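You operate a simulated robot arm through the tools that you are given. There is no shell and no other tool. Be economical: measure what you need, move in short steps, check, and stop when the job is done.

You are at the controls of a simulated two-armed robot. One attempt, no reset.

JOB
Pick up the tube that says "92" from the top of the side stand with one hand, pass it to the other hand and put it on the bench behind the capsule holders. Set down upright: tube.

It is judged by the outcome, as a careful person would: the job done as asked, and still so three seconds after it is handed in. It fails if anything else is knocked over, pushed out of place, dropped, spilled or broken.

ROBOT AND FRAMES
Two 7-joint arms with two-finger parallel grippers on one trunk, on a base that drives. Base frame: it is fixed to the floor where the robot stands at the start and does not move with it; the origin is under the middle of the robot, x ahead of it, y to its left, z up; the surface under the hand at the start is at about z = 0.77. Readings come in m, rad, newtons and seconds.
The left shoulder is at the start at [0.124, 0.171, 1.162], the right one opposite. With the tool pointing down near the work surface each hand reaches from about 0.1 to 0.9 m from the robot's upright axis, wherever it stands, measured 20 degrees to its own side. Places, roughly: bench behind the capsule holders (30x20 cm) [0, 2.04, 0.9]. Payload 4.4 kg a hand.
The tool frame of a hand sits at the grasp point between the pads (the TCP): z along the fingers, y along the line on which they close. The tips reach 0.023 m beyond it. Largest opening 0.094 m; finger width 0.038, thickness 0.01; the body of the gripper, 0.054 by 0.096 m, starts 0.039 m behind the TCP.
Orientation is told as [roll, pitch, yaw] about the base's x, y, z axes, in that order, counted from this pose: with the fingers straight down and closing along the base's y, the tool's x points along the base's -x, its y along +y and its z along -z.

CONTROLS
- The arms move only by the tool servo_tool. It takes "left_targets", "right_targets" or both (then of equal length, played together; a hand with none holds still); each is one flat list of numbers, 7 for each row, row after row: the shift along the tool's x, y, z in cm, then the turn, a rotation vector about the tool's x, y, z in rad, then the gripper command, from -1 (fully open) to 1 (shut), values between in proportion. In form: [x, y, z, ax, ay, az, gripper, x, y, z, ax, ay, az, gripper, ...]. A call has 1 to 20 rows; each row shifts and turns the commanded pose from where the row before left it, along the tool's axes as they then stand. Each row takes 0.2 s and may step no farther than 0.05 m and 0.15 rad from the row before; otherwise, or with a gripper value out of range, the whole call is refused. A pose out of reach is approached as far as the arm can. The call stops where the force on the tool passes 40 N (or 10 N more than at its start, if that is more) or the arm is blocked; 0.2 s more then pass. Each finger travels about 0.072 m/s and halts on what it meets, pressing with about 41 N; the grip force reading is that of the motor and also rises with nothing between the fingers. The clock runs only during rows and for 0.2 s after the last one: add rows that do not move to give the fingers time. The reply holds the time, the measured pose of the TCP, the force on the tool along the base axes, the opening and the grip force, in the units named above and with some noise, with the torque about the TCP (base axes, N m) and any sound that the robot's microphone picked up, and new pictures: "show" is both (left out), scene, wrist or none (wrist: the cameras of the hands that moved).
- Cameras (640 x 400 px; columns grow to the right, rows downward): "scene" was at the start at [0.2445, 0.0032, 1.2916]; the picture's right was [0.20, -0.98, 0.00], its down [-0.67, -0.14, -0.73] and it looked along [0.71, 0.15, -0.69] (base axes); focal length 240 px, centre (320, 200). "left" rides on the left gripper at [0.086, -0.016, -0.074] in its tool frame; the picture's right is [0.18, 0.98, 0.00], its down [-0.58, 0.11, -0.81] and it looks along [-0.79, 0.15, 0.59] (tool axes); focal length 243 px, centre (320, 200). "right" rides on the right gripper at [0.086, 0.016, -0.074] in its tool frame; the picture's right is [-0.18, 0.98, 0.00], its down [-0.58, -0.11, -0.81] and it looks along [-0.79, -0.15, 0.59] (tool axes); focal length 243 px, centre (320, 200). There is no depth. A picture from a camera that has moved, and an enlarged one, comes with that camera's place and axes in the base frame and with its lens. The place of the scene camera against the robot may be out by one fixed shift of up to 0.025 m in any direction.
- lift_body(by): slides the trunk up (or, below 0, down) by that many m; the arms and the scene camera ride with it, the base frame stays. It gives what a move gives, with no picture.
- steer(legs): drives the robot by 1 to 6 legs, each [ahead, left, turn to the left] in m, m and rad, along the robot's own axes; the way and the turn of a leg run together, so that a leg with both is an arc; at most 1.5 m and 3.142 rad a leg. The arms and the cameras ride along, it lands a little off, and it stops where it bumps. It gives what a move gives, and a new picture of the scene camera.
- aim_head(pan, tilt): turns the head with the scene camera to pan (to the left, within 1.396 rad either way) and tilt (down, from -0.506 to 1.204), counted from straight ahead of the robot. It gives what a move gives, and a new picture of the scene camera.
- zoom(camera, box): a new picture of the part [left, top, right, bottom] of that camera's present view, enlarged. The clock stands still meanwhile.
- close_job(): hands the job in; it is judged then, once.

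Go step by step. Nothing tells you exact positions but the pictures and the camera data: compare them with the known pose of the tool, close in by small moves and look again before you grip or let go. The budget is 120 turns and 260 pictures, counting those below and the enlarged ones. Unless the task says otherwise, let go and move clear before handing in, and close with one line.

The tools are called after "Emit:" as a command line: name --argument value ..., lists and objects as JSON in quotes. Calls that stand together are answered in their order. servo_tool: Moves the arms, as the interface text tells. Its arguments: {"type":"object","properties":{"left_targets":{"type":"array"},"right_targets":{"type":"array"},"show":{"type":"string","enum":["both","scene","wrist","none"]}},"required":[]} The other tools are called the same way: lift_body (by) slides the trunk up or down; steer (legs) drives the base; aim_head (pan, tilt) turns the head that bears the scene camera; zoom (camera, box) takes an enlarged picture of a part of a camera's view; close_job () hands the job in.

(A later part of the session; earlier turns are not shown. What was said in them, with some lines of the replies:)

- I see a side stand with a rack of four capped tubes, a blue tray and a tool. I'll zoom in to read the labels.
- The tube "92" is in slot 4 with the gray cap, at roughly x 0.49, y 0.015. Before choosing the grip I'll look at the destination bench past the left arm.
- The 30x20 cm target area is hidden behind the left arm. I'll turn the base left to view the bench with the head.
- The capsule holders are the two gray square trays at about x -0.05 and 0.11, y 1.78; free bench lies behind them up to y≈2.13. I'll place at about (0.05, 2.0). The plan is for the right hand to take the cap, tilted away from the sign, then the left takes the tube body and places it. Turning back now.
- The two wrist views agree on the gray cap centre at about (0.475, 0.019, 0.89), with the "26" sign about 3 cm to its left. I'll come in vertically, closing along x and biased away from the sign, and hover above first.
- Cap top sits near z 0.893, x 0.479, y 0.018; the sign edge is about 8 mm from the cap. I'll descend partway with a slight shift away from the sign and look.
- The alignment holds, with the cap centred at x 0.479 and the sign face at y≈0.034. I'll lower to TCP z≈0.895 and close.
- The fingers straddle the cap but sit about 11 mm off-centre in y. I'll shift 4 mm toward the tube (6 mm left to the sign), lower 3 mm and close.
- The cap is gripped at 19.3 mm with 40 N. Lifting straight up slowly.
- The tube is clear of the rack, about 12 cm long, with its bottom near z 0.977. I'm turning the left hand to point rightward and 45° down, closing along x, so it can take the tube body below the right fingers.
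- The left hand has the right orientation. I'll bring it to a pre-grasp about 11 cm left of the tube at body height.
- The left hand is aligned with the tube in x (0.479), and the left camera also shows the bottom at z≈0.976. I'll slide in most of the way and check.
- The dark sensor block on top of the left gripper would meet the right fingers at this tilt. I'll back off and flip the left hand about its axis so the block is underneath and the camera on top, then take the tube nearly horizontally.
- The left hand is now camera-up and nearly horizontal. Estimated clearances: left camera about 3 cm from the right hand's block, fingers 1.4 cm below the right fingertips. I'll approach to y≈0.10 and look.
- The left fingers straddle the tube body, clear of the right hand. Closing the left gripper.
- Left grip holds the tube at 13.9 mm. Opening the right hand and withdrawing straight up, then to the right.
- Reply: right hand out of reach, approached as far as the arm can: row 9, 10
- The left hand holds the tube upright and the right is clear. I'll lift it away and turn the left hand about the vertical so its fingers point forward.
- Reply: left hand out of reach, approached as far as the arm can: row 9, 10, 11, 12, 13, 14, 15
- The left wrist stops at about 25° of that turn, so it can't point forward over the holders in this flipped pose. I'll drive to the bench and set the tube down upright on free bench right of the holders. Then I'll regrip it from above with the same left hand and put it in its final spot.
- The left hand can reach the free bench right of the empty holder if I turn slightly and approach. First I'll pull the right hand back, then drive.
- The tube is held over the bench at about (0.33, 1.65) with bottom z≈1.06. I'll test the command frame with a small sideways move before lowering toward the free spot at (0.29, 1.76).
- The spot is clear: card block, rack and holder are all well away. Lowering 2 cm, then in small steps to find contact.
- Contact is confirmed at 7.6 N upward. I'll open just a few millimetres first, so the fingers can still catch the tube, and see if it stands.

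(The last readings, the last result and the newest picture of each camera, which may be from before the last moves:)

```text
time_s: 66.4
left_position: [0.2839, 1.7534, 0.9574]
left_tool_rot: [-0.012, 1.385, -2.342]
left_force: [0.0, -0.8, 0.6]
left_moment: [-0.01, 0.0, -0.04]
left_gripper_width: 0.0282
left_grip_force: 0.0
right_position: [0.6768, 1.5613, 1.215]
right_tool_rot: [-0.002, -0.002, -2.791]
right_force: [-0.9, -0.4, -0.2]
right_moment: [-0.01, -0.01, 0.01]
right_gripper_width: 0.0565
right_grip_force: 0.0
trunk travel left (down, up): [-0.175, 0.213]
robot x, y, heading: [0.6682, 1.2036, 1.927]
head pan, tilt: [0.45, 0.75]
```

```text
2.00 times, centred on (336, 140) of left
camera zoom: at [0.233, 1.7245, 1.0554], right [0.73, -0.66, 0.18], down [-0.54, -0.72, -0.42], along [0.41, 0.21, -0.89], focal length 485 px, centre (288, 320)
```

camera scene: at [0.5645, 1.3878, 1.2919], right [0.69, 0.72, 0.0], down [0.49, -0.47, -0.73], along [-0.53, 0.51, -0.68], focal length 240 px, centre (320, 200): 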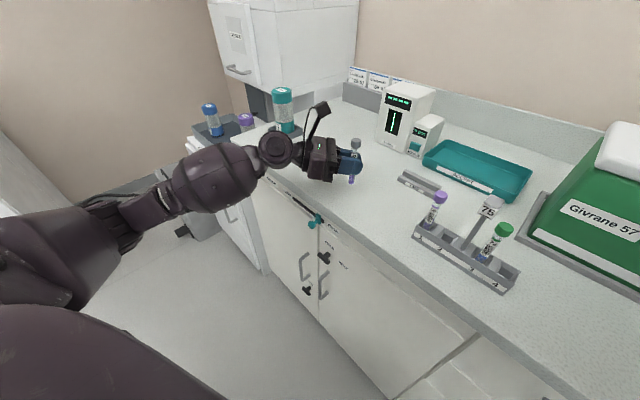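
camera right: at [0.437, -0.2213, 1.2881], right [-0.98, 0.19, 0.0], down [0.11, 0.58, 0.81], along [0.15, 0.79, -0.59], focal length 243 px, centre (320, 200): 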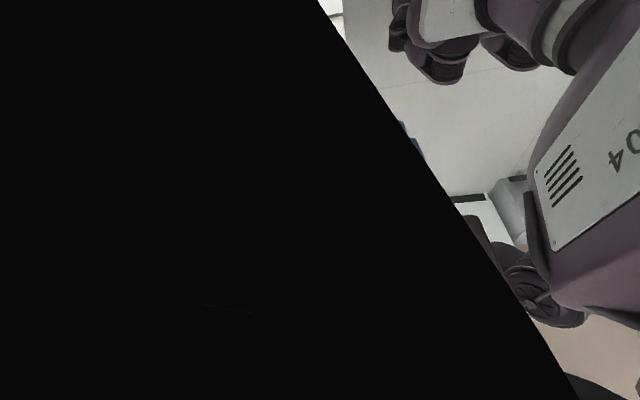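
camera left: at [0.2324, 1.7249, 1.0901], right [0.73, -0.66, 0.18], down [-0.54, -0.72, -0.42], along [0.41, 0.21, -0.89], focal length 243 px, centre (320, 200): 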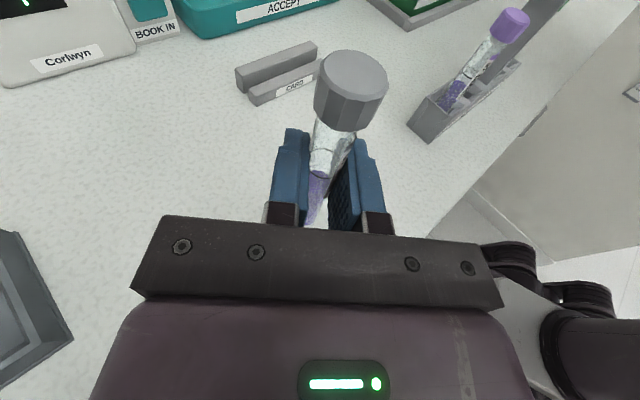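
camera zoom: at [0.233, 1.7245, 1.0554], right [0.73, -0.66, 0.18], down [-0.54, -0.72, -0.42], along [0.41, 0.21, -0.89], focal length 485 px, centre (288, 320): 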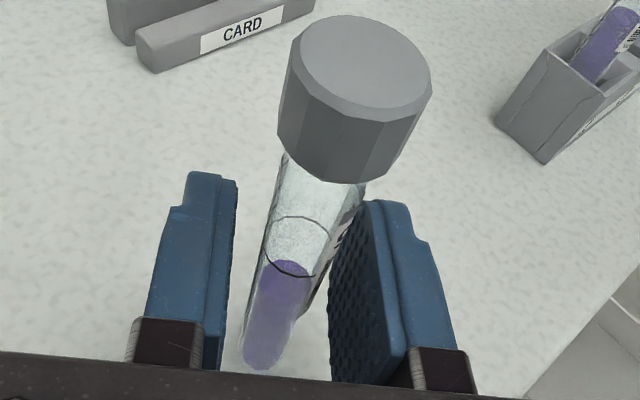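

The tube stands by itself upright. Opening wider, then retreating straight back.

Emit:
servo_tool --left_targets '[0, 0, 0, 0, 0, 0, 0, 0, 0, 0, 0, 0, 0, -0.3, 0, 0, 0, 0, 0, 0, -0.3, 0, 0, 0, 0, 0, 0, -0.3, 0, 0, -1.5, 0, 0, 0, -0.3, 0, 0, -2, 0, 0, 0, -0.3, 0, 0, -3, 0, 0, 0, -0.3, 0, 0, -3, 0, 0, 0, -0.3, 0, 0, -3, 0, 0, 0, -0.3]' --show "both"

Emit:
zoom --camera "scene" --box '[240, 90, 432, 210]'

```text
time_s: 68.4
left_position: [0.1989, 1.6646, 0.9805]
left_tool_rot: [-0.009, 1.386, -2.344]
left_force: [-0.2, 0.6, 0.6]
left_moment: [0.0, -0.02, 0.01]
left_gripper_width: 0.0606
left_grip_force: 0.1
right_position: [0.6765, 1.5605, 1.2155]
right_tool_rot: [0.0, 0.0, -2.791]
right_force: [0.4, -0.4, 0.2]
right_moment: [-0.02, -0.03, -0.02]
right_gripper_width: 0.0566
right_grip_force: 0.1
trunk travel left (down, up): [-0.175, 0.213]
robot x, y, heading: [0.667, 1.2033, 1.932]
head pan, tilt: [0.45, 0.75]
camera scene: at [0.5646, 1.3869, 1.2922], right [0.69, 0.72, 0.0], down [0.49, -0.47, -0.73], along [-0.53, 0.51, -0.68], focal length 240 px, centre (320, 200)
camera left: at [0.1483, 1.6353, 1.0786], right [0.73, -0.66, 0.18], down [-0.55, -0.72, -0.42], along [0.41, 0.21, -0.89], focal length 243 px, centre (320, 200)
```

scene: 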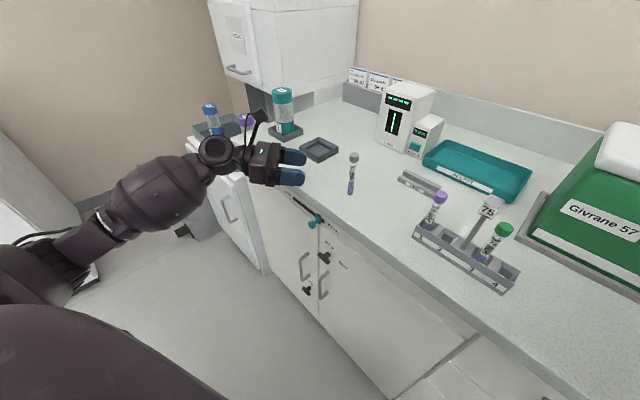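
left: 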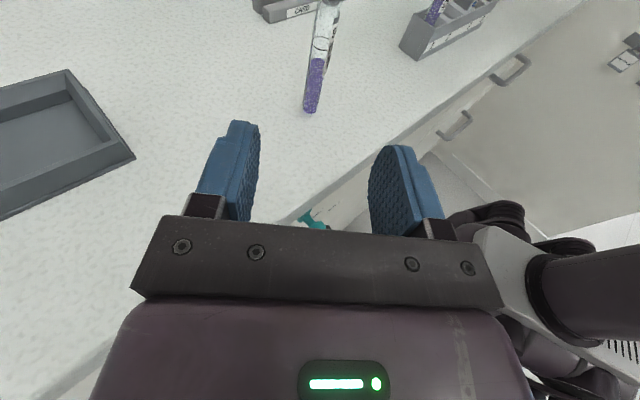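

```text
3.33 times, centred on (336, 150) of scene
camera zoom: at [0.5646, 1.3869, 1.2922], right [0.69, 0.72, 0.0], down [0.49, -0.47, -0.73], along [-0.53, 0.51, -0.68], focal length 801 px, centre (267, 367)
```

zoom: 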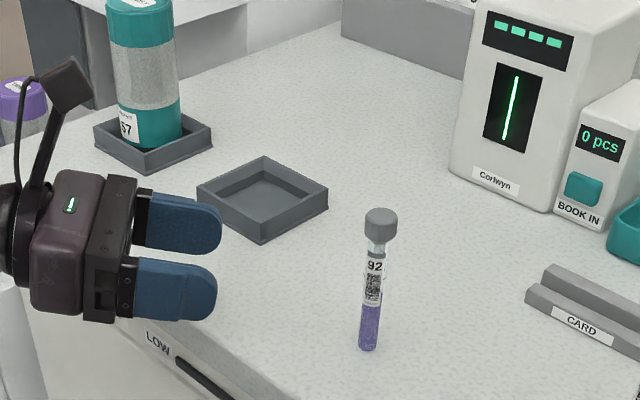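

The tube stands at (0.29, 1.76). Now I'll raise the trunk and the left hand and turn the fingers to straight down.

Emit:
lift_body --by 0.15

Emit:
servo_tool --left_targets '[3, 0, -3, 0, 0, 0, -0.3, 3, 0, -3, 0, 0, 0, -0.3, 0, 0, 0, 0, -0.15, 0, -0.3, 0, 0, 0, 0, -0.15, 0, -0.3, 0, 0, 0, 0, -0.15, 0, -0.3, 0, 0, 0, 0, -0.15, 0, -0.3, 0, 0, 0, 0, -0.15, 0, -0.3, 0, 0, 0, 0, -0.15, 0, -0.3, 0, 0, 0, 0, -0.15, 0, -0.3, 0, 0, 0, 0, -0.15, 0, -0.3, 0, 0, 0, 0, -0.15, 0, -0.3, 0, 0, 0, 0, -0.036, 0, -0.3]' --show "scene"

```text
time_s: 70.1
left_position: [0.2002, 1.6661, 1.1291]
left_tool_rot: [-0.007, 1.383, -2.34]
left_force: [-1.1, 0.6, 0.0]
left_moment: [0.0, -0.05, 0.02]
left_gripper_width: 0.0611
left_grip_force: 0.1
right_position: [0.6767, 1.5611, 1.3635]
right_tool_rot: [0.001, 0.0, -2.792]
right_force: [-0.2, -0.1, -0.7]
right_moment: [-0.02, 0.01, -0.03]
right_gripper_width: 0.0565
right_grip_force: 0.0
trunk travel left (down, up): [-0.325, 0.063]
robot x, y, heading: [0.6662, 1.2037, 1.927]
head pan, tilt: [0.45, 0.75]
```

```text
time_s: 72.7
left_position: [0.1659, 1.629, 1.2005]
left_tool_rot: [-0.002, -0.003, -2.336]
left_force: [-0.4, -0.3, 0.1]
left_moment: [-0.01, -0.02, -0.01]
left_gripper_width: 0.0611
left_grip_force: 0.1
right_position: [0.6767, 1.5606, 1.3646]
right_tool_rot: [-0.001, 0.001, -2.789]
right_force: [-0.4, -0.6, 0.1]
right_moment: [0.03, 0.0, 0.01]
right_gripper_width: 0.0562
right_grip_force: 0.0
trunk travel left (down, up): [-0.325, 0.063]
robot x, y, heading: [0.6677, 1.2027, 1.93]
head pan, tilt: [0.45, 0.75]
camera scene: at [0.5973, 1.2995, 1.4524], right [0.69, 0.72, 0.0], down [0.49, -0.47, -0.73], along [-0.53, 0.51, -0.68], focal length 240 px, centre (320, 200)
```

scene: 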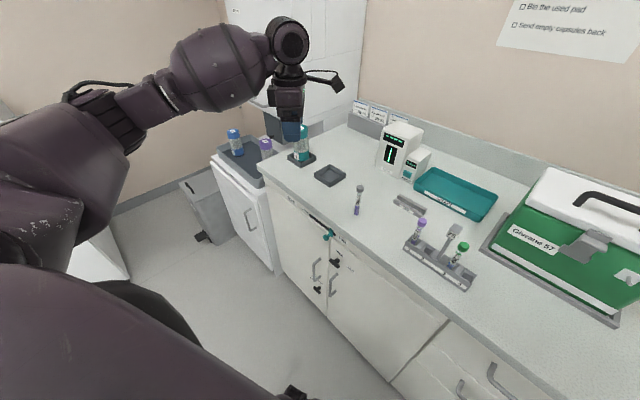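

Now rotating the left hand to its usual yaw and bringing it inward before repositioning the base.

Emit:
servo_tool --left_targets '[0, 0, 0, 0, 0, 0.15, -0.3, 0, 0, 0, 0, 0, 0.15, -0.3, 0, 0, 0, 0, 0, 0.15, -0.3, 0, 0, 0, 0, 0, 0.15, -0.3, 0, 0, 0, 0, 0, 0.15, -0.3, 0, 0, 0, 0, 0, 0.15, -0.3, 0, 0, 0, 0, 0, 0.15, -0.3, 0, 0, 0, 0, 0, 0.15, -0.3, 0, 0, 0, 0, 0, 0.15, -0.3, 0, 0, 0, 0, 0, 0.15, -0.3, 0, 0, 0, 0, 0, 0.15, -0.3, 0, 0, 0, 0, 0, 0.15, -0.3, 0, 0, 0, 0, 0, 0.15, -0.3, 0, 0, 0, 0, 0, 0.05, -0.3, 2, -3, 0, 0, 0, 0, -0.3, 2, -3, 0, 0, 0, 0, -0.3, 2, -3, 0, 0, 0, 0, -0.3]' --show "none"

Emit:
steer --legs '[[0, 0, -0.33], [0, 0.267, 0]]'

Emit:
aim_head --pan 0.15 --tilt 0.85

```text
time_s: 76.3
left_position: [0.2735, 1.6059, 1.2015]
left_tool_rot: [0.002, -0.002, 1.949]
left_force: [-0.3, -0.7, 0.0]
left_moment: [0.0, 0.01, -0.02]
left_gripper_width: 0.061
left_grip_force: 0.2
right_position: [0.6758, 1.56, 1.3651]
right_tool_rot: [-0.001, -0.002, -2.79]
right_force: [0.2, 0.1, -0.2]
right_moment: [0.02, 0.01, 0.0]
right_gripper_width: 0.0566
right_grip_force: 0.1
trunk travel left (down, up): [-0.325, 0.063]
robot x, y, heading: [0.6702, 1.2002, 1.924]
head pan, tilt: [0.45, 0.75]
```

```text
time_s: 80.3
left_position: [0.1581, 1.7057, 1.1997]
left_tool_rot: [0.001, -0.003, 1.618]
left_force: [0.4, -0.2, 0.3]
left_moment: [-0.02, 0.0, 0.0]
left_gripper_width: 0.0609
left_grip_force: 0.0
right_position: [0.5244, 1.5309, 1.3636]
right_tool_rot: [-0.002, 0.0, -3.122]
right_force: [0.3, 0.2, 0.0]
right_moment: [0.0, -0.03, 0.01]
right_gripper_width: 0.0561
right_grip_force: 0.1
trunk travel left (down, up): [-0.325, 0.063]
robot x, y, heading: [0.3978, 1.1929, 1.595]
head pan, tilt: [0.45, 0.75]
camera scene: at [0.3702, 1.3122, 1.4524], right [0.89, 0.46, 0.0], down [0.31, -0.61, -0.73], along [-0.34, 0.65, -0.68], focal length 240 px, centre (320, 200)
```

scene: 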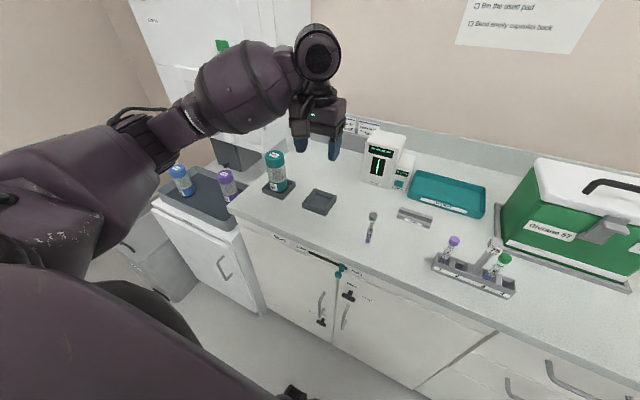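

```text
time_s: 81.1
left_position: [0.1569, 1.7059, 1.2014]
left_tool_rot: [0.0, -0.002, 1.619]
left_force: [0.4, -0.2, -0.3]
left_moment: [0.03, 0.0, 0.01]
left_gripper_width: 0.0614
left_grip_force: 0.1
right_position: [0.525, 1.5306, 1.3644]
right_tool_rot: [-0.001, 0.001, -3.123]
right_force: [-1.2, -0.1, 0.2]
right_moment: [0.0, -0.02, -0.01]
right_gripper_width: 0.0562
right_grip_force: 0.1
trunk travel left (down, up): [-0.325, 0.063]
robot x, y, heading: [0.3973, 1.1946, 1.596]
head pan, tilt: [0.15, 0.85]
camera scene: at [0.3948, 1.3156, 1.4444], right [0.98, 0.18, 0.0], down [0.13, -0.74, -0.66], along [-0.12, 0.65, -0.75], focal length 240 px, centre (320, 200)
```

scene: 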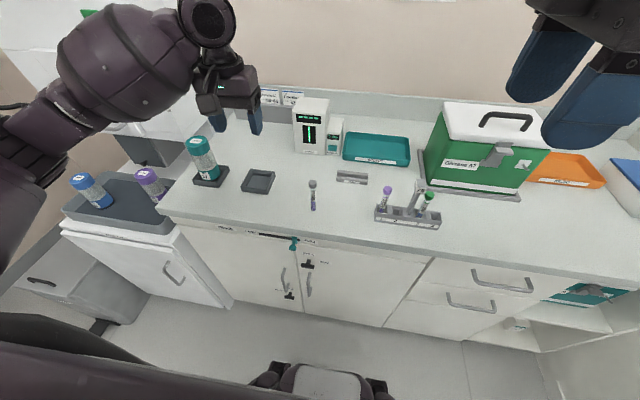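

The left hand is vertical and I have a clear view. I'll move it above the standing tube at (0.29, 1.76).

Emit:
servo_tool --left_targets '[-1.6, -4.5, 0, 0, 0, 0, -0.3, -1.6, -4.5, 0, 0, 0, 0, -0.3, -1.57, -4.5, 0, 0, 0, 0, -0.3, 0, 0, 3.5, 0, 0, 0, -0.3, 0, 0, 3.5, 0, 0, 0, -0.3, 0, 0, 3, 0, 0, 0, -0.3]' --show "both"

Emit:
zoom --camera "scene" --box '[250, 110, 410, 210]'

```text
time_s: 82.5
left_position: [0.2902, 1.7616, 1.1008]
left_tool_rot: [-0.001, -0.004, 1.617]
left_force: [0.0, -0.2, 0.8]
left_moment: [-0.01, -0.04, -0.01]
left_gripper_width: 0.0612
left_grip_force: 0.1
right_position: [0.5237, 1.5307, 1.3639]
right_tool_rot: [0.0, -0.001, -3.121]
right_force: [-0.5, 0.1, 0.2]
right_moment: [0.05, 0.02, 0.01]
right_gripper_width: 0.0562
right_grip_force: 0.0
trunk travel left (down, up): [-0.325, 0.063]
robot x, y, heading: [0.3995, 1.1917, 1.6]
head pan, tilt: [0.15, 0.85]
camera scene: at [0.3941, 1.3156, 1.4443], right [0.98, 0.18, 0.0], down [0.13, -0.74, -0.66], along [-0.12, 0.65, -0.75], focal length 240 px, centre (320, 200)
camera left: at [0.3105, 1.6762, 1.1741], right [-0.97, -0.23, 0.0], down [-0.14, 0.57, 0.81], along [-0.19, 0.79, -0.59], focal length 243 px, centre (320, 200)
```

scene: 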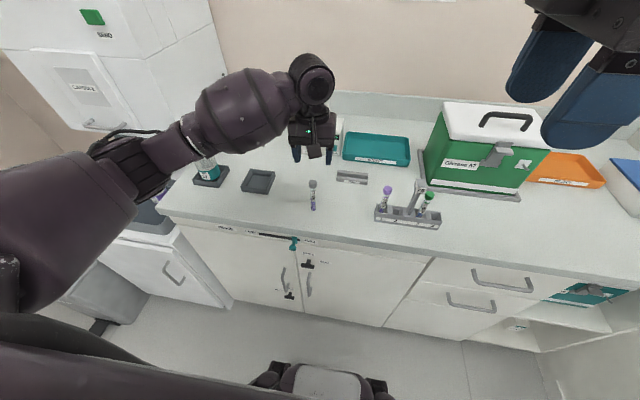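
left: 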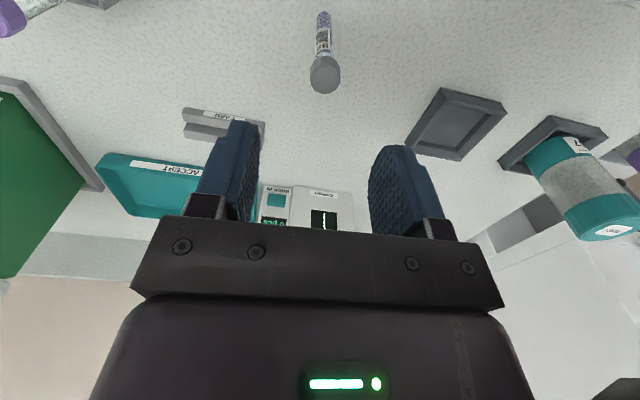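

```text
4.00 times, centred on (330, 160) of scene
camera zoom: at [0.3941, 1.3156, 1.4443], right [0.98, 0.18, 0.0], down [0.13, -0.74, -0.66], along [-0.12, 0.65, -0.75], focal length 961 px, centre (280, 360)
```

zoom: 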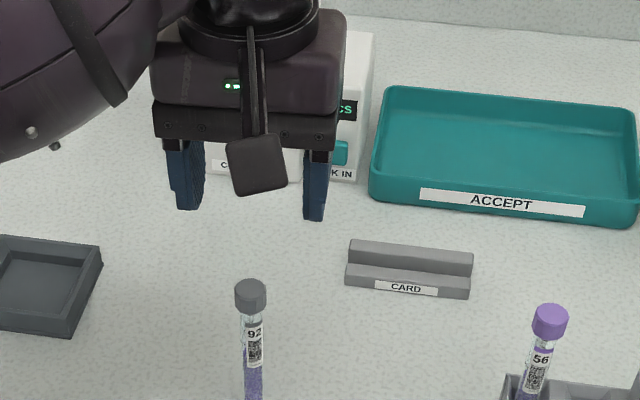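

The left camera puts the cap at (0.288, 1.759), right below the hand. Descending partway and checking.

Emit:
servo_tool --left_targets '[0.1, 0.2, 3, 0, 0, 0, -0.3, 0, 0, 3, 0, 0, 0, -0.3]' --show "wrist"

```text
time_s: 83.1
left_position: [0.2882, 1.7596, 1.0406]
left_tool_rot: [-0.001, -0.002, 1.617]
left_force: [-0.2, -0.1, 0.9]
left_moment: [0.01, 0.03, 0.03]
left_gripper_width: 0.0612
left_grip_force: 0.1
right_position: [0.5241, 1.5296, 1.364]
right_tool_rot: [0.0, -0.002, -3.122]
right_force: [-0.3, 0.5, -0.5]
right_moment: [0.0, 0.0, 0.0]
right_gripper_width: 0.0566
right_grip_force: 0.0
trunk travel left (down, up): [-0.325, 0.063]
robot x, y, heading: [0.4001, 1.1931, 1.597]
head pan, tilt: [0.15, 0.85]
camera left: at [0.3093, 1.6745, 1.1144], right [-0.97, -0.23, 0.0], down [-0.14, 0.57, 0.81], along [-0.19, 0.79, -0.59], focal length 243 px, centre (320, 200)
```

left: 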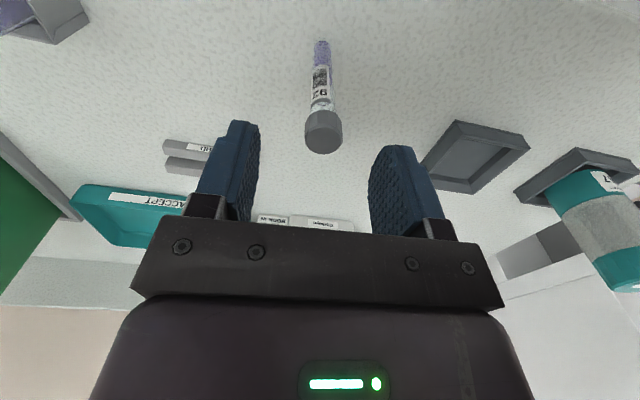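

Emit:
servo_tool --left_targets '[0.3, 0, 1.2, 0, 0, 0, -0.3, 0, 0, 1.2, 0, 0, 0, -0.3, 0, 0, 0, 0, 0, 0, -0.3]' --show "wrist"

Emit:
zoom --camera "scene" --box '[260, 120, 380, 220]'

```text
time_s: 83.9
left_position: [0.2875, 1.7551, 1.0174]
left_tool_rot: [0.0, -0.003, 1.618]
left_force: [0.6, 0.6, -0.7]
left_moment: [-0.02, -0.01, -0.01]
left_gripper_width: 0.061
left_grip_force: 0.0
right_position: [0.5254, 1.5301, 1.3649]
right_tool_rot: [-0.001, 0.0, -3.124]
right_force: [-0.5, 0.5, 1.2]
right_moment: [0.01, -0.03, 0.0]
right_gripper_width: 0.0561
right_grip_force: 0.1
trunk travel left (down, up): [-0.325, 0.063]
robot x, y, heading: [0.4015, 1.1958, 1.597]
head pan, tilt: [0.15, 0.85]
camera left: at [0.3094, 1.6713, 1.0901], right [-0.97, -0.23, 0.0], down [-0.14, 0.57, 0.81], along [-0.19, 0.79, -0.59], focal length 243 px, centre (320, 200)
```

left: 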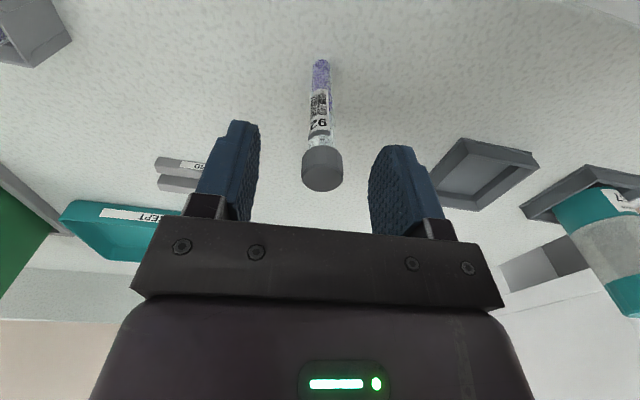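

```text
4.00 times, centred on (320, 170) of scene
camera zoom: at [0.3948, 1.3155, 1.4444], right [0.98, 0.18, 0.0], down [0.13, -0.74, -0.66], along [-0.12, 0.65, -0.75], focal length 961 px, centre (320, 320)
```

zoom: 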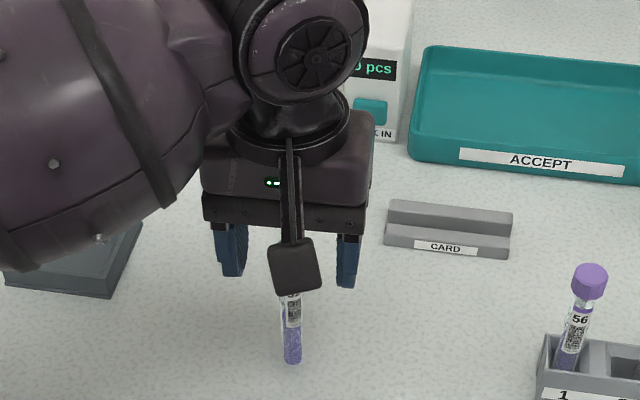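

The cap is centred between the fingers. Closing on it, then lifting.

Emit:
servo_tool --left_targets '[0, 0, 0, 0, 0, 0, 0.1, 0, 0, 0, 0, 0, 0, 0.4, 0, 0, 0, 0, 0, 0, 0.55, 0, 0, 0, 0, 0, 0, 0.65, 0, 0, 0, 0, 0, 0, 1, 0, 0, 0, 0, 0, 0, 1]' --show "wrist"

```text
time_s: 85.3
left_position: [0.2891, 1.7558, 1.0163]
left_tool_rot: [0.001, 0.0, 1.618]
left_force: [-0.7, 0.7, -0.2]
left_moment: [0.01, -0.01, 0.0]
left_gripper_width: 0.0194
left_grip_force: 40.7
right_position: [0.5249, 1.5311, 1.3636]
right_tool_rot: [0.001, 0.0, -3.123]
right_force: [-0.4, 0.1, 0.5]
right_moment: [-0.01, 0.0, 0.0]
right_gripper_width: 0.0566
right_grip_force: 0.0
trunk travel left (down, up): [-0.325, 0.063]
robot x, y, heading: [0.4045, 1.1951, 1.599]
head pan, tilt: [0.15, 0.85]
camera left: at [0.3093, 1.6714, 1.0903], right [-0.97, -0.23, 0.0], down [-0.14, 0.57, 0.81], along [-0.19, 0.79, -0.59], focal length 243 px, centre (320, 200)
```

left: 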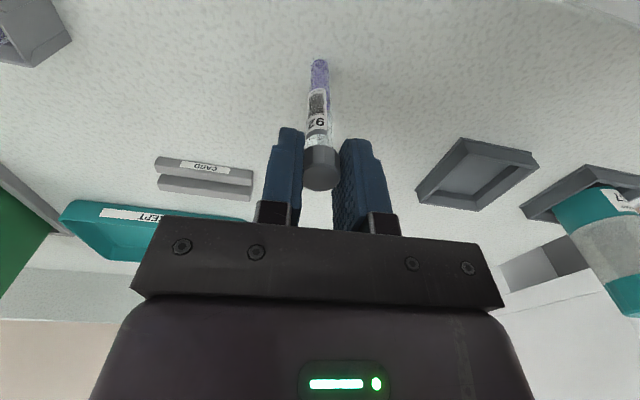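

Gripped at 19.4 mm with the tube bottom on the bench at TCP z 1.016. Lifting 12 cm, then shifting the base slightly left and ahead for reach.

Emit:
servo_tool --left_targets '[0, 0, -1, 0, 0, 0, 1, 0, 0, -2, 0, 0, 0, 1, 0, 0, -3, 0, 0, 0, 1, 0, 0, -3, 0, 0, 0, 1, 0, 0, -3, 0, 0, 0, 1]' --show "none"

Emit:
steer --legs '[[0.04, 0.1, 0]]'

```text
time_s: 86.5
left_position: [0.2871, 1.7549, 1.1364]
left_tool_rot: [0.001, -0.002, 1.618]
left_force: [0.6, 0.5, 0.0]
left_moment: [0.0, -0.03, 0.0]
left_gripper_width: 0.0188
left_grip_force: 41.8
right_position: [0.5246, 1.5308, 1.3643]
right_tool_rot: [0.0, 0.0, -3.122]
right_force: [-0.2, -0.3, -1.0]
right_moment: [0.02, -0.01, 0.0]
right_gripper_width: 0.0565
right_grip_force: 0.0
trunk travel left (down, up): [-0.325, 0.063]
robot x, y, heading: [0.3968, 1.1925, 1.598]
head pan, tilt: [0.15, 0.85]
```

```text
time_s: 88.0
left_position: [0.1862, 1.7933, 1.1356]
left_tool_rot: [0.001, -0.001, 1.619]
left_force: [0.3, -0.1, -0.7]
left_moment: [-0.02, 0.0, 0.03]
left_gripper_width: 0.0195
left_grip_force: 41.3
right_position: [0.4225, 1.5683, 1.3638]
right_tool_rot: [-0.001, 0.0, -3.122]
right_force: [1.2, -0.8, 0.2]
right_moment: [-0.02, 0.0, -0.01]
right_gripper_width: 0.0563
right_grip_force: 0.0
trunk travel left (down, up): [-0.325, 0.063]
robot x, y, heading: [0.299, 1.2313, 1.593]
head pan, tilt: [0.15, 0.85]
camera scene: at [0.2938, 1.353, 1.4443], right [0.98, 0.18, 0.0], down [0.13, -0.74, -0.66], along [-0.12, 0.65, -0.75], focal length 240 px, centre (320, 200)
```

scene: 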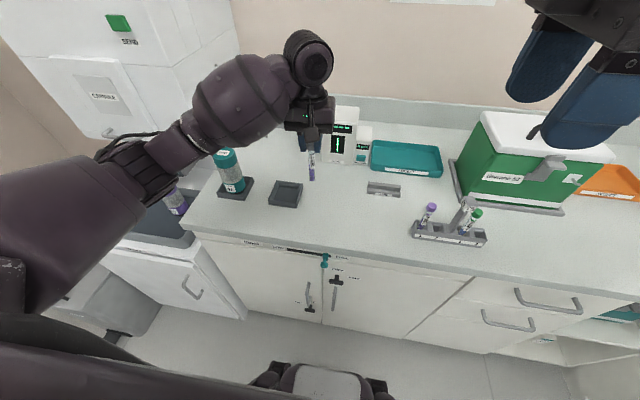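

Emit:
servo_tool --left_targets '[-2.5, 2.1, 0, 0, 0, 0, 1, -2.5, 2.1, 0, 0, 0, 0, 1, -2.5, 2.1, 0, 0, 0, 0, 1, -2.5, 2.1, 0, 0, 0, 0, 1, -2.8, 2.1, 0, 0, 0, 0, 1, -2.8, 2.1, 0, 0, 0, 0, 1, -2.8, 0, 0, 0, 0, 0, 1, -2.9, 0, 0, 0, 0, 0, 1]' --show "both"

Emit:
zoom --camera "scene" --box '[200, 90, 392, 210]'

```text
time_s: 89.8
left_position: [0.0531, 1.9999, 1.1362]
left_tool_rot: [0.001, 0.0, 1.617]
left_force: [0.5, -0.5, -0.8]
left_moment: [-0.02, -0.03, -0.02]
left_gripper_width: 0.0191
left_grip_force: 41.0
right_position: [0.4253, 1.5678, 1.3641]
right_tool_rot: [0.0, -0.003, -3.122]
right_force: [0.1, 0.6, -0.3]
right_moment: [0.02, 0.03, 0.01]
right_gripper_width: 0.0564
right_grip_force: 0.0
trunk travel left (down, up): [-0.325, 0.063]
robot x, y, heading: [0.3011, 1.2277, 1.6]
head pan, tilt: [0.15, 0.85]
camera scene: at [0.2955, 1.3532, 1.4443], right [0.98, 0.18, 0.0], down [0.13, -0.74, -0.66], along [-0.12, 0.65, -0.75], focal length 240 px, centre (320, 200)
camera left: at [0.0732, 1.9156, 1.2094], right [-0.97, -0.23, 0.0], down [-0.13, 0.57, 0.81], along [-0.19, 0.79, -0.59], focal length 243 px, centre (320, 200)
```

scene: 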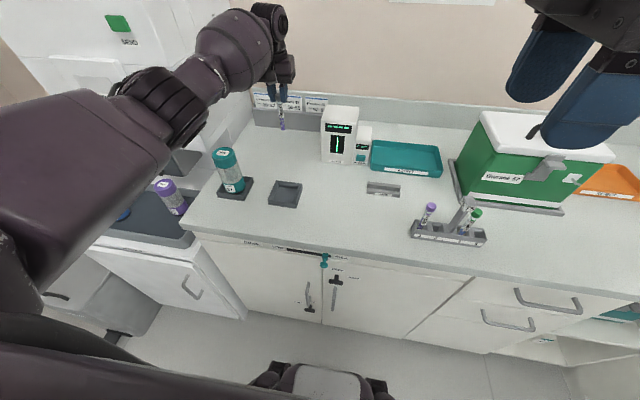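
left: 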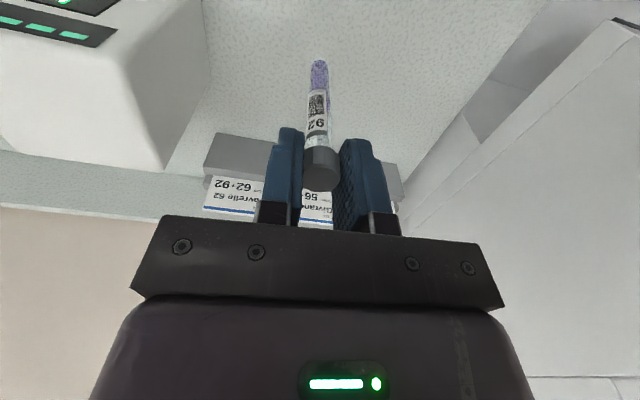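

```text
3.33 times, centred on (296, 150) of scene
camera zoom: at [0.2955, 1.3532, 1.4443], right [0.98, 0.18, 0.0], down [0.13, -0.74, -0.66], along [-0.12, 0.65, -0.75], focal length 801 px, centre (400, 367)
```

zoom: 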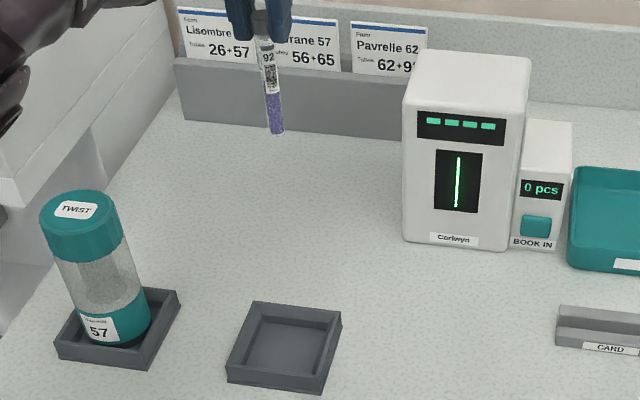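

The tube is over clear bench at (0.05, 2.0), behind both holders, with room on all sides. Lowering to about 1.5 cm above contact.

Emit:
servo_tool --left_targets '[0, 0, 2.6, 0, 0, 0, 1, 0, 0, 2.6, 0, 0, 0, 1, 0, 0, 2.6, 0, 0, 0, 1, 0, 0, 2.6, 0, 0, 0, 1, 0, 0, 0, 0, 0, 0, 1]' --show "none"

Emit:
zoom --camera "scene" --box '[200, 60, 392, 180]'

```text
time_s: 91.0
left_position: [0.0522, 1.9977, 1.0331]
left_tool_rot: [0.001, -0.002, 1.619]
left_force: [0.5, -0.3, -0.5]
left_moment: [-0.03, 0.0, -0.01]
left_gripper_width: 0.0191
left_grip_force: 40.5
right_position: [0.4235, 1.5674, 1.3652]
right_tool_rot: [0.0, 0.0, -3.123]
right_force: [0.0, -0.2, 0.7]
right_moment: [0.04, 0.03, 0.03]
right_gripper_width: 0.0564
right_grip_force: 0.0
trunk travel left (down, up): [-0.325, 0.063]
robot x, y, heading: [0.301, 1.2318, 1.598]
head pan, tilt: [0.15, 0.85]
```

```text
3.33 times, centred on (296, 120) of scene
camera zoom: at [0.2942, 1.3526, 1.4444], right [0.98, 0.18, 0.0], down [0.13, -0.74, -0.66], along [-0.12, 0.65, -0.75], focal length 801 px, centre (400, 467)
```

zoom: 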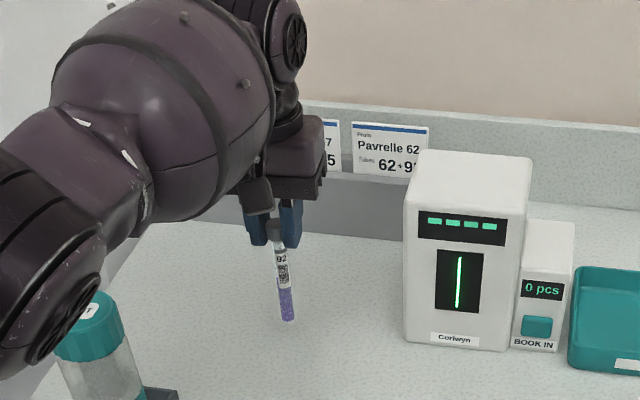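

The elbow looks close to the capsule in this view, so I'll check it before lowering further.

Emit:
aim_head --pan 0.6 --tilt 0.9

Emit:
zoom --camera "right" --box '[0, 0, 640, 400]'

```text
time_s: 92.0
left_position: [0.0522, 1.9991, 1.0329]
left_tool_rot: [-0.002, -0.002, 1.617]
left_force: [-0.1, -0.2, -0.4]
left_moment: [-0.03, 0.02, -0.02]
left_gripper_width: 0.0193
left_grip_force: 40.9
right_position: [0.4238, 1.5674, 1.364]
right_tool_rot: [0.0, 0.0, -3.123]
right_force: [0.1, -0.5, -0.1]
right_moment: [-0.01, 0.04, 0.01]
right_gripper_width: 0.0564
right_grip_force: 0.1
trunk travel left (down, up): [-0.325, 0.063]
robot x, y, heading: [0.2973, 1.2309, 1.599]
head pan, tilt: [0.6, 0.901]
camera scene: at [0.2639, 1.337, 1.4405], right [0.81, 0.59, 0.0], down [0.46, -0.63, -0.62], along [-0.36, 0.5, -0.78], focal length 240 px, centre (320, 200)
```

scene: 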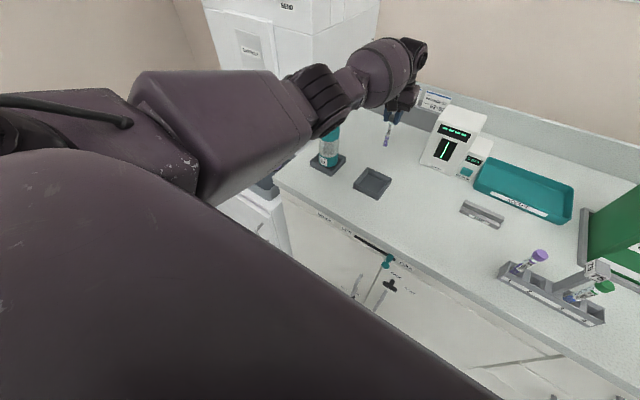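

```text
1.00 times, centred on (320, 200) of right (not enlarged: the box is as wide or as high as the picture)
camera zoom: at [0.5108, 1.553, 1.4382], right [-0.16, -0.99, 0.0], down [-0.58, 0.1, 0.81], along [-0.8, 0.13, -0.59], focal length 243 px, centre (320, 200)
```

zoom: 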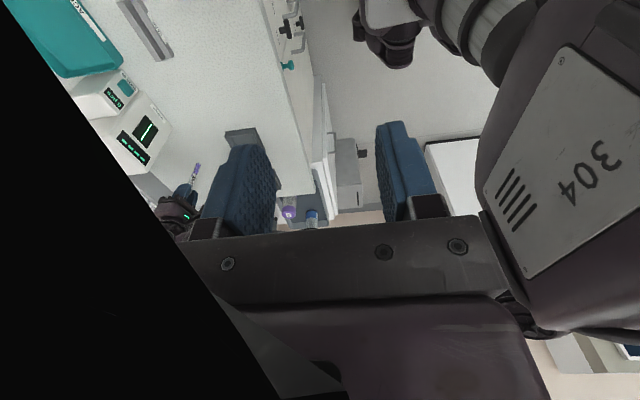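

The elbow sits about 10 cm above the capsule top, so there is room. Lowering the rest in small steps to contact.

Emit:
servo_tool --left_targets '[0, 0, 0.6, 0, 0, 0, 1, 0, 0, 0.6, 0, 0, 0, 1, 0, 0, 0.25, 0, 0, 0, 1, 0, 0, 0, 0, 0, 0, 1]' --show "none"

Emit:
servo_tool --left_targets '[0, 0, 0.15, 0, 0, 0, 1, 0, 0, 0, 0, 0, 0, 1]' --show "scene"

```text
time_s: 93.0
left_position: [0.0512, 2.0004, 1.0188]
left_tool_rot: [0.0, -0.001, 1.618]
left_force: [0.1, 0.7, -0.7]
left_moment: [0.01, 0.01, 0.01]
left_gripper_width: 0.0193
left_grip_force: 41.5
right_position: [0.4246, 1.5678, 1.365]
right_tool_rot: [0.0, 0.001, -3.122]
right_force: [-0.6, 0.1, 0.3]
right_moment: [0.0, -0.02, 0.0]
right_gripper_width: 0.0563
right_grip_force: 0.0
trunk travel left (down, up): [-0.325, 0.063]
robot x, y, heading: [0.3011, 1.2295, 1.598]
head pan, tilt: [0.6, 0.901]
```

```text
time_s: 93.5
left_position: [0.0507, 1.9989, 1.016]
left_tool_rot: [0.0, -0.002, 1.616]
left_force: [-0.3, -1.3, -0.9]
left_moment: [-0.03, -0.01, -0.04]
left_gripper_width: 0.0193
left_grip_force: 41.2
right_position: [0.4242, 1.5678, 1.3635]
right_tool_rot: [0.001, 0.0, -3.122]
right_force: [0.4, 0.8, -0.2]
right_moment: [-0.01, -0.01, 0.04]
right_gripper_width: 0.0565
right_grip_force: 0.2
trunk travel left (down, up): [-0.325, 0.063]
robot x, y, heading: [0.2984, 1.2254, 1.603]
head pan, tilt: [0.6, 0.901]
camera scene: at [0.2638, 1.337, 1.4405], right [0.81, 0.59, 0.0], down [0.46, -0.63, -0.62], along [-0.36, 0.5, -0.78], focal length 240 px, centre (320, 200)
```

scene: 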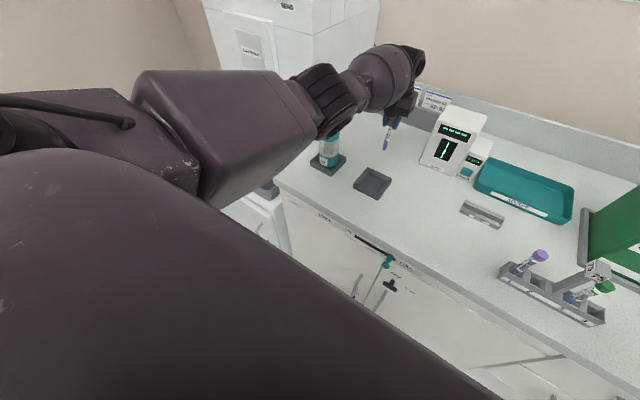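

Emit:
servo_tool --left_targets '[0, 0, 0.12, 0, 0, 0, 1, 0, 0, 0, 0, 0, 0, 1]' --show "none"

Emit:
servo_tool --left_targets '[0, 0, 0.12, 0, 0, 0, 1, 0, 0, 0, 0, 0, 0, 1]' --show "none"

```text
time_s: 94.2
left_position: [0.0512, 1.9996, 1.0164]
left_tool_rot: [-0.001, -0.003, 1.617]
left_force: [-2.0, 0.6, 4.2]
left_moment: [0.01, 0.19, 0.03]
left_gripper_width: 0.0194
left_grip_force: 40.3
right_position: [0.4236, 1.5668, 1.3651]
right_tool_rot: [-0.001, -0.001, -3.124]
right_force: [-0.1, -0.8, 0.2]
right_moment: [0.05, -0.01, -0.01]
right_gripper_width: 0.0565
right_grip_force: 0.0
trunk travel left (down, up): [-0.325, 0.063]
robot x, y, heading: [0.2968, 1.2257, 1.595]
head pan, tilt: [0.6, 0.901]
```

```text
time_s: 94.8
left_position: [0.0516, 1.9999, 1.0155]
left_tool_rot: [0.0, -0.004, 1.619]
left_force: [-2.3, 0.4, 11.2]
left_moment: [0.09, 0.2, 0.01]
left_gripper_width: 0.019
left_grip_force: 41.1
right_position: [0.4249, 1.5669, 1.3649]
right_tool_rot: [-0.001, 0.0, -3.124]
right_force: [0.4, -0.7, 1.3]
right_moment: [-0.01, 0.0, 0.02]
right_gripper_width: 0.0561
right_grip_force: 0.0
trunk travel left (down, up): [-0.325, 0.063]
robot x, y, heading: [0.2979, 1.2312, 1.599]
head pan, tilt: [0.6, 0.901]
```

Contact is firm at 11 N. I'll relieve it slightly, open a few millimetres and check that the tube stands.

Emit:
servo_tool --left_targets '[0, 0, -0.12, 0, 0, 0, 1, 0, 0, 0, 0, 0, 0, 0.5, 0, 0, 0, 0, 0, 0, 0.4, 0, 0, 0, 0, 0, 0, 0.3, 0, 0, 0, 0, 0, 0, 0.3]' --show "wrist"

Emit:
zoom --camera "scene" --box '[350, 80, 446, 170]'

```text
time_s: 96.0
left_position: [0.0502, 2.0006, 1.015]
left_tool_rot: [0.001, -0.001, 1.617]
left_force: [0.0, 0.2, -0.1]
left_moment: [0.01, -0.03, -0.02]
left_gripper_width: 0.0328
left_grip_force: 0.0
right_position: [0.4245, 1.5684, 1.3643]
right_tool_rot: [0.0, 0.0, -3.122]
right_force: [0.7, 0.2, 0.7]
right_moment: [0.01, 0.02, 0.02]
right_gripper_width: 0.0566
right_grip_force: 0.1
trunk travel left (down, up): [-0.325, 0.063]
robot x, y, heading: [0.3028, 1.2314, 1.601]
head pan, tilt: [0.6, 0.901]
camera left: at [0.0717, 1.9151, 1.0892], right [-0.97, -0.23, 0.0], down [-0.14, 0.57, 0.81], along [-0.19, 0.79, -0.59], focal length 243 px, centre (320, 200)
```

left: 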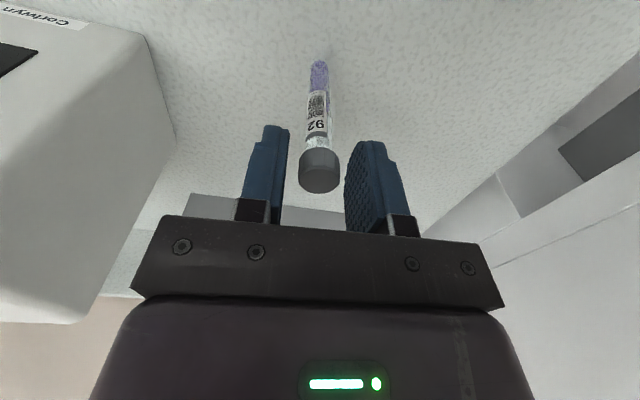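

```text
4.44 times, centred on (398, 125) of scene
camera zoom: at [0.2638, 1.337, 1.4405], right [0.81, 0.59, 0.0], down [0.46, -0.63, -0.62], along [-0.36, 0.5, -0.78], focal length 1068 px, centre (-27, 533)
```

zoom: 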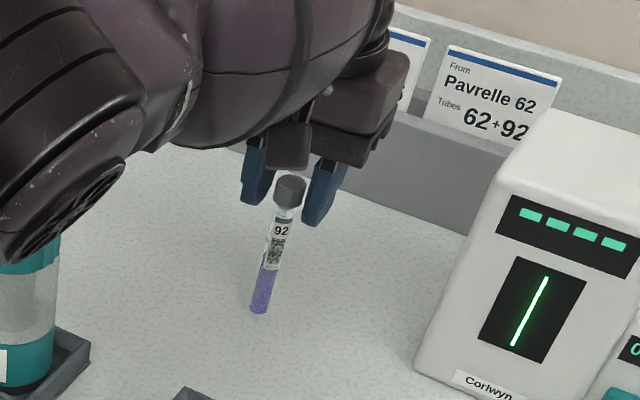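

The tube stands freely. Opening wider and withdrawing straight up, then pulling back toward the robot.

Emit:
servo_tool --left_targets '[0, 0, 0, 0, 0, 0, 0, 0, 0, 0, 0, 0, 0, -0.2, 0, 0, 0, 0, 0, 0, -0.2, 0, 0, -1.5, 0, 0, 0, -0.2, 0, 0, -2, 0, 0, 0, -0.2, 0, 0, -3, 0, 0, 0, -0.2, 0, 0, -4, 0, 0, 0, -0.2, 0, 0, -4, 0, 0, 0, -0.2, 0, 0, -4, 0, 0, 0, -0.2, 4, 0, 0, 0, 0, 0, -0.2, 4, 0, 0, 0, 0, 0, -0.2, 4, 0, 0, 0, 0, 0, -0.2]' --show "scene"

Emit:
zoom --camera "scene" --box '[300, 80, 460, 200]'

```text
time_s: 98.5
left_position: [0.0547, 1.8784, 1.2005]
left_tool_rot: [0.0, 0.001, 1.618]
left_force: [0.5, -0.2, -0.8]
left_moment: [0.02, 0.0, 0.0]
left_gripper_width: 0.0567
left_grip_force: 0.0
right_position: [0.4217, 1.5661, 1.365]
right_tool_rot: [-0.001, 0.001, -3.123]
right_force: [-1.0, 0.3, 0.6]
right_moment: [0.0, -0.01, -0.01]
right_gripper_width: 0.0563
right_grip_force: 0.0
trunk travel left (down, up): [-0.325, 0.063]
robot x, y, heading: [0.301, 1.229, 1.599]
head pan, tilt: [0.6, 0.901]
camera scene: at [0.2626, 1.3359, 1.4406], right [0.81, 0.59, 0.0], down [0.46, -0.63, -0.62], along [-0.36, 0.5, -0.78], focal length 240 px, centre (320, 200)
```

scene: 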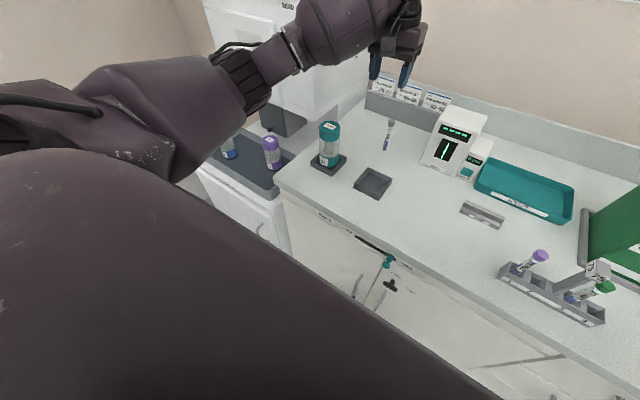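

```text
3.33 times, centred on (380, 140) of scene
camera zoom: at [0.2626, 1.3359, 1.4406], right [0.81, 0.59, 0.0], down [0.46, -0.63, -0.62], along [-0.36, 0.5, -0.78], focal length 801 px, centre (120, 400)
```

zoom: 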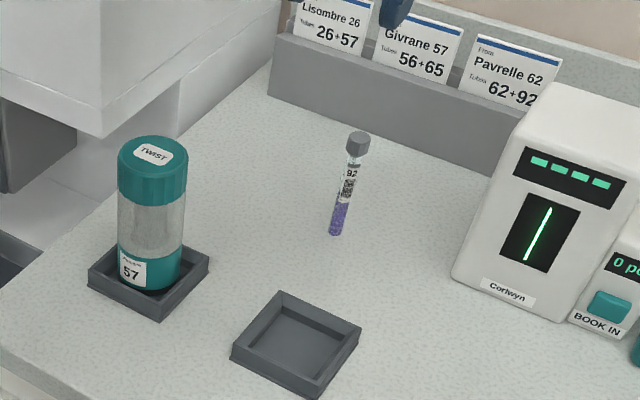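

The tube "92" stands upright on the bench behind the capsule holders, the holders and capsule are in place, and both hands are clear. Handing in.

Emit:
close_job

```text
The job is handed in.
```

Tube "92" is standing upright on the bench behind the capsule holders. The right hand picked it from the side stand, passed it to the left in mid-air, and the left set it down once on free bench to change grip before the final placement. I saw nothing else moved or knocked over.
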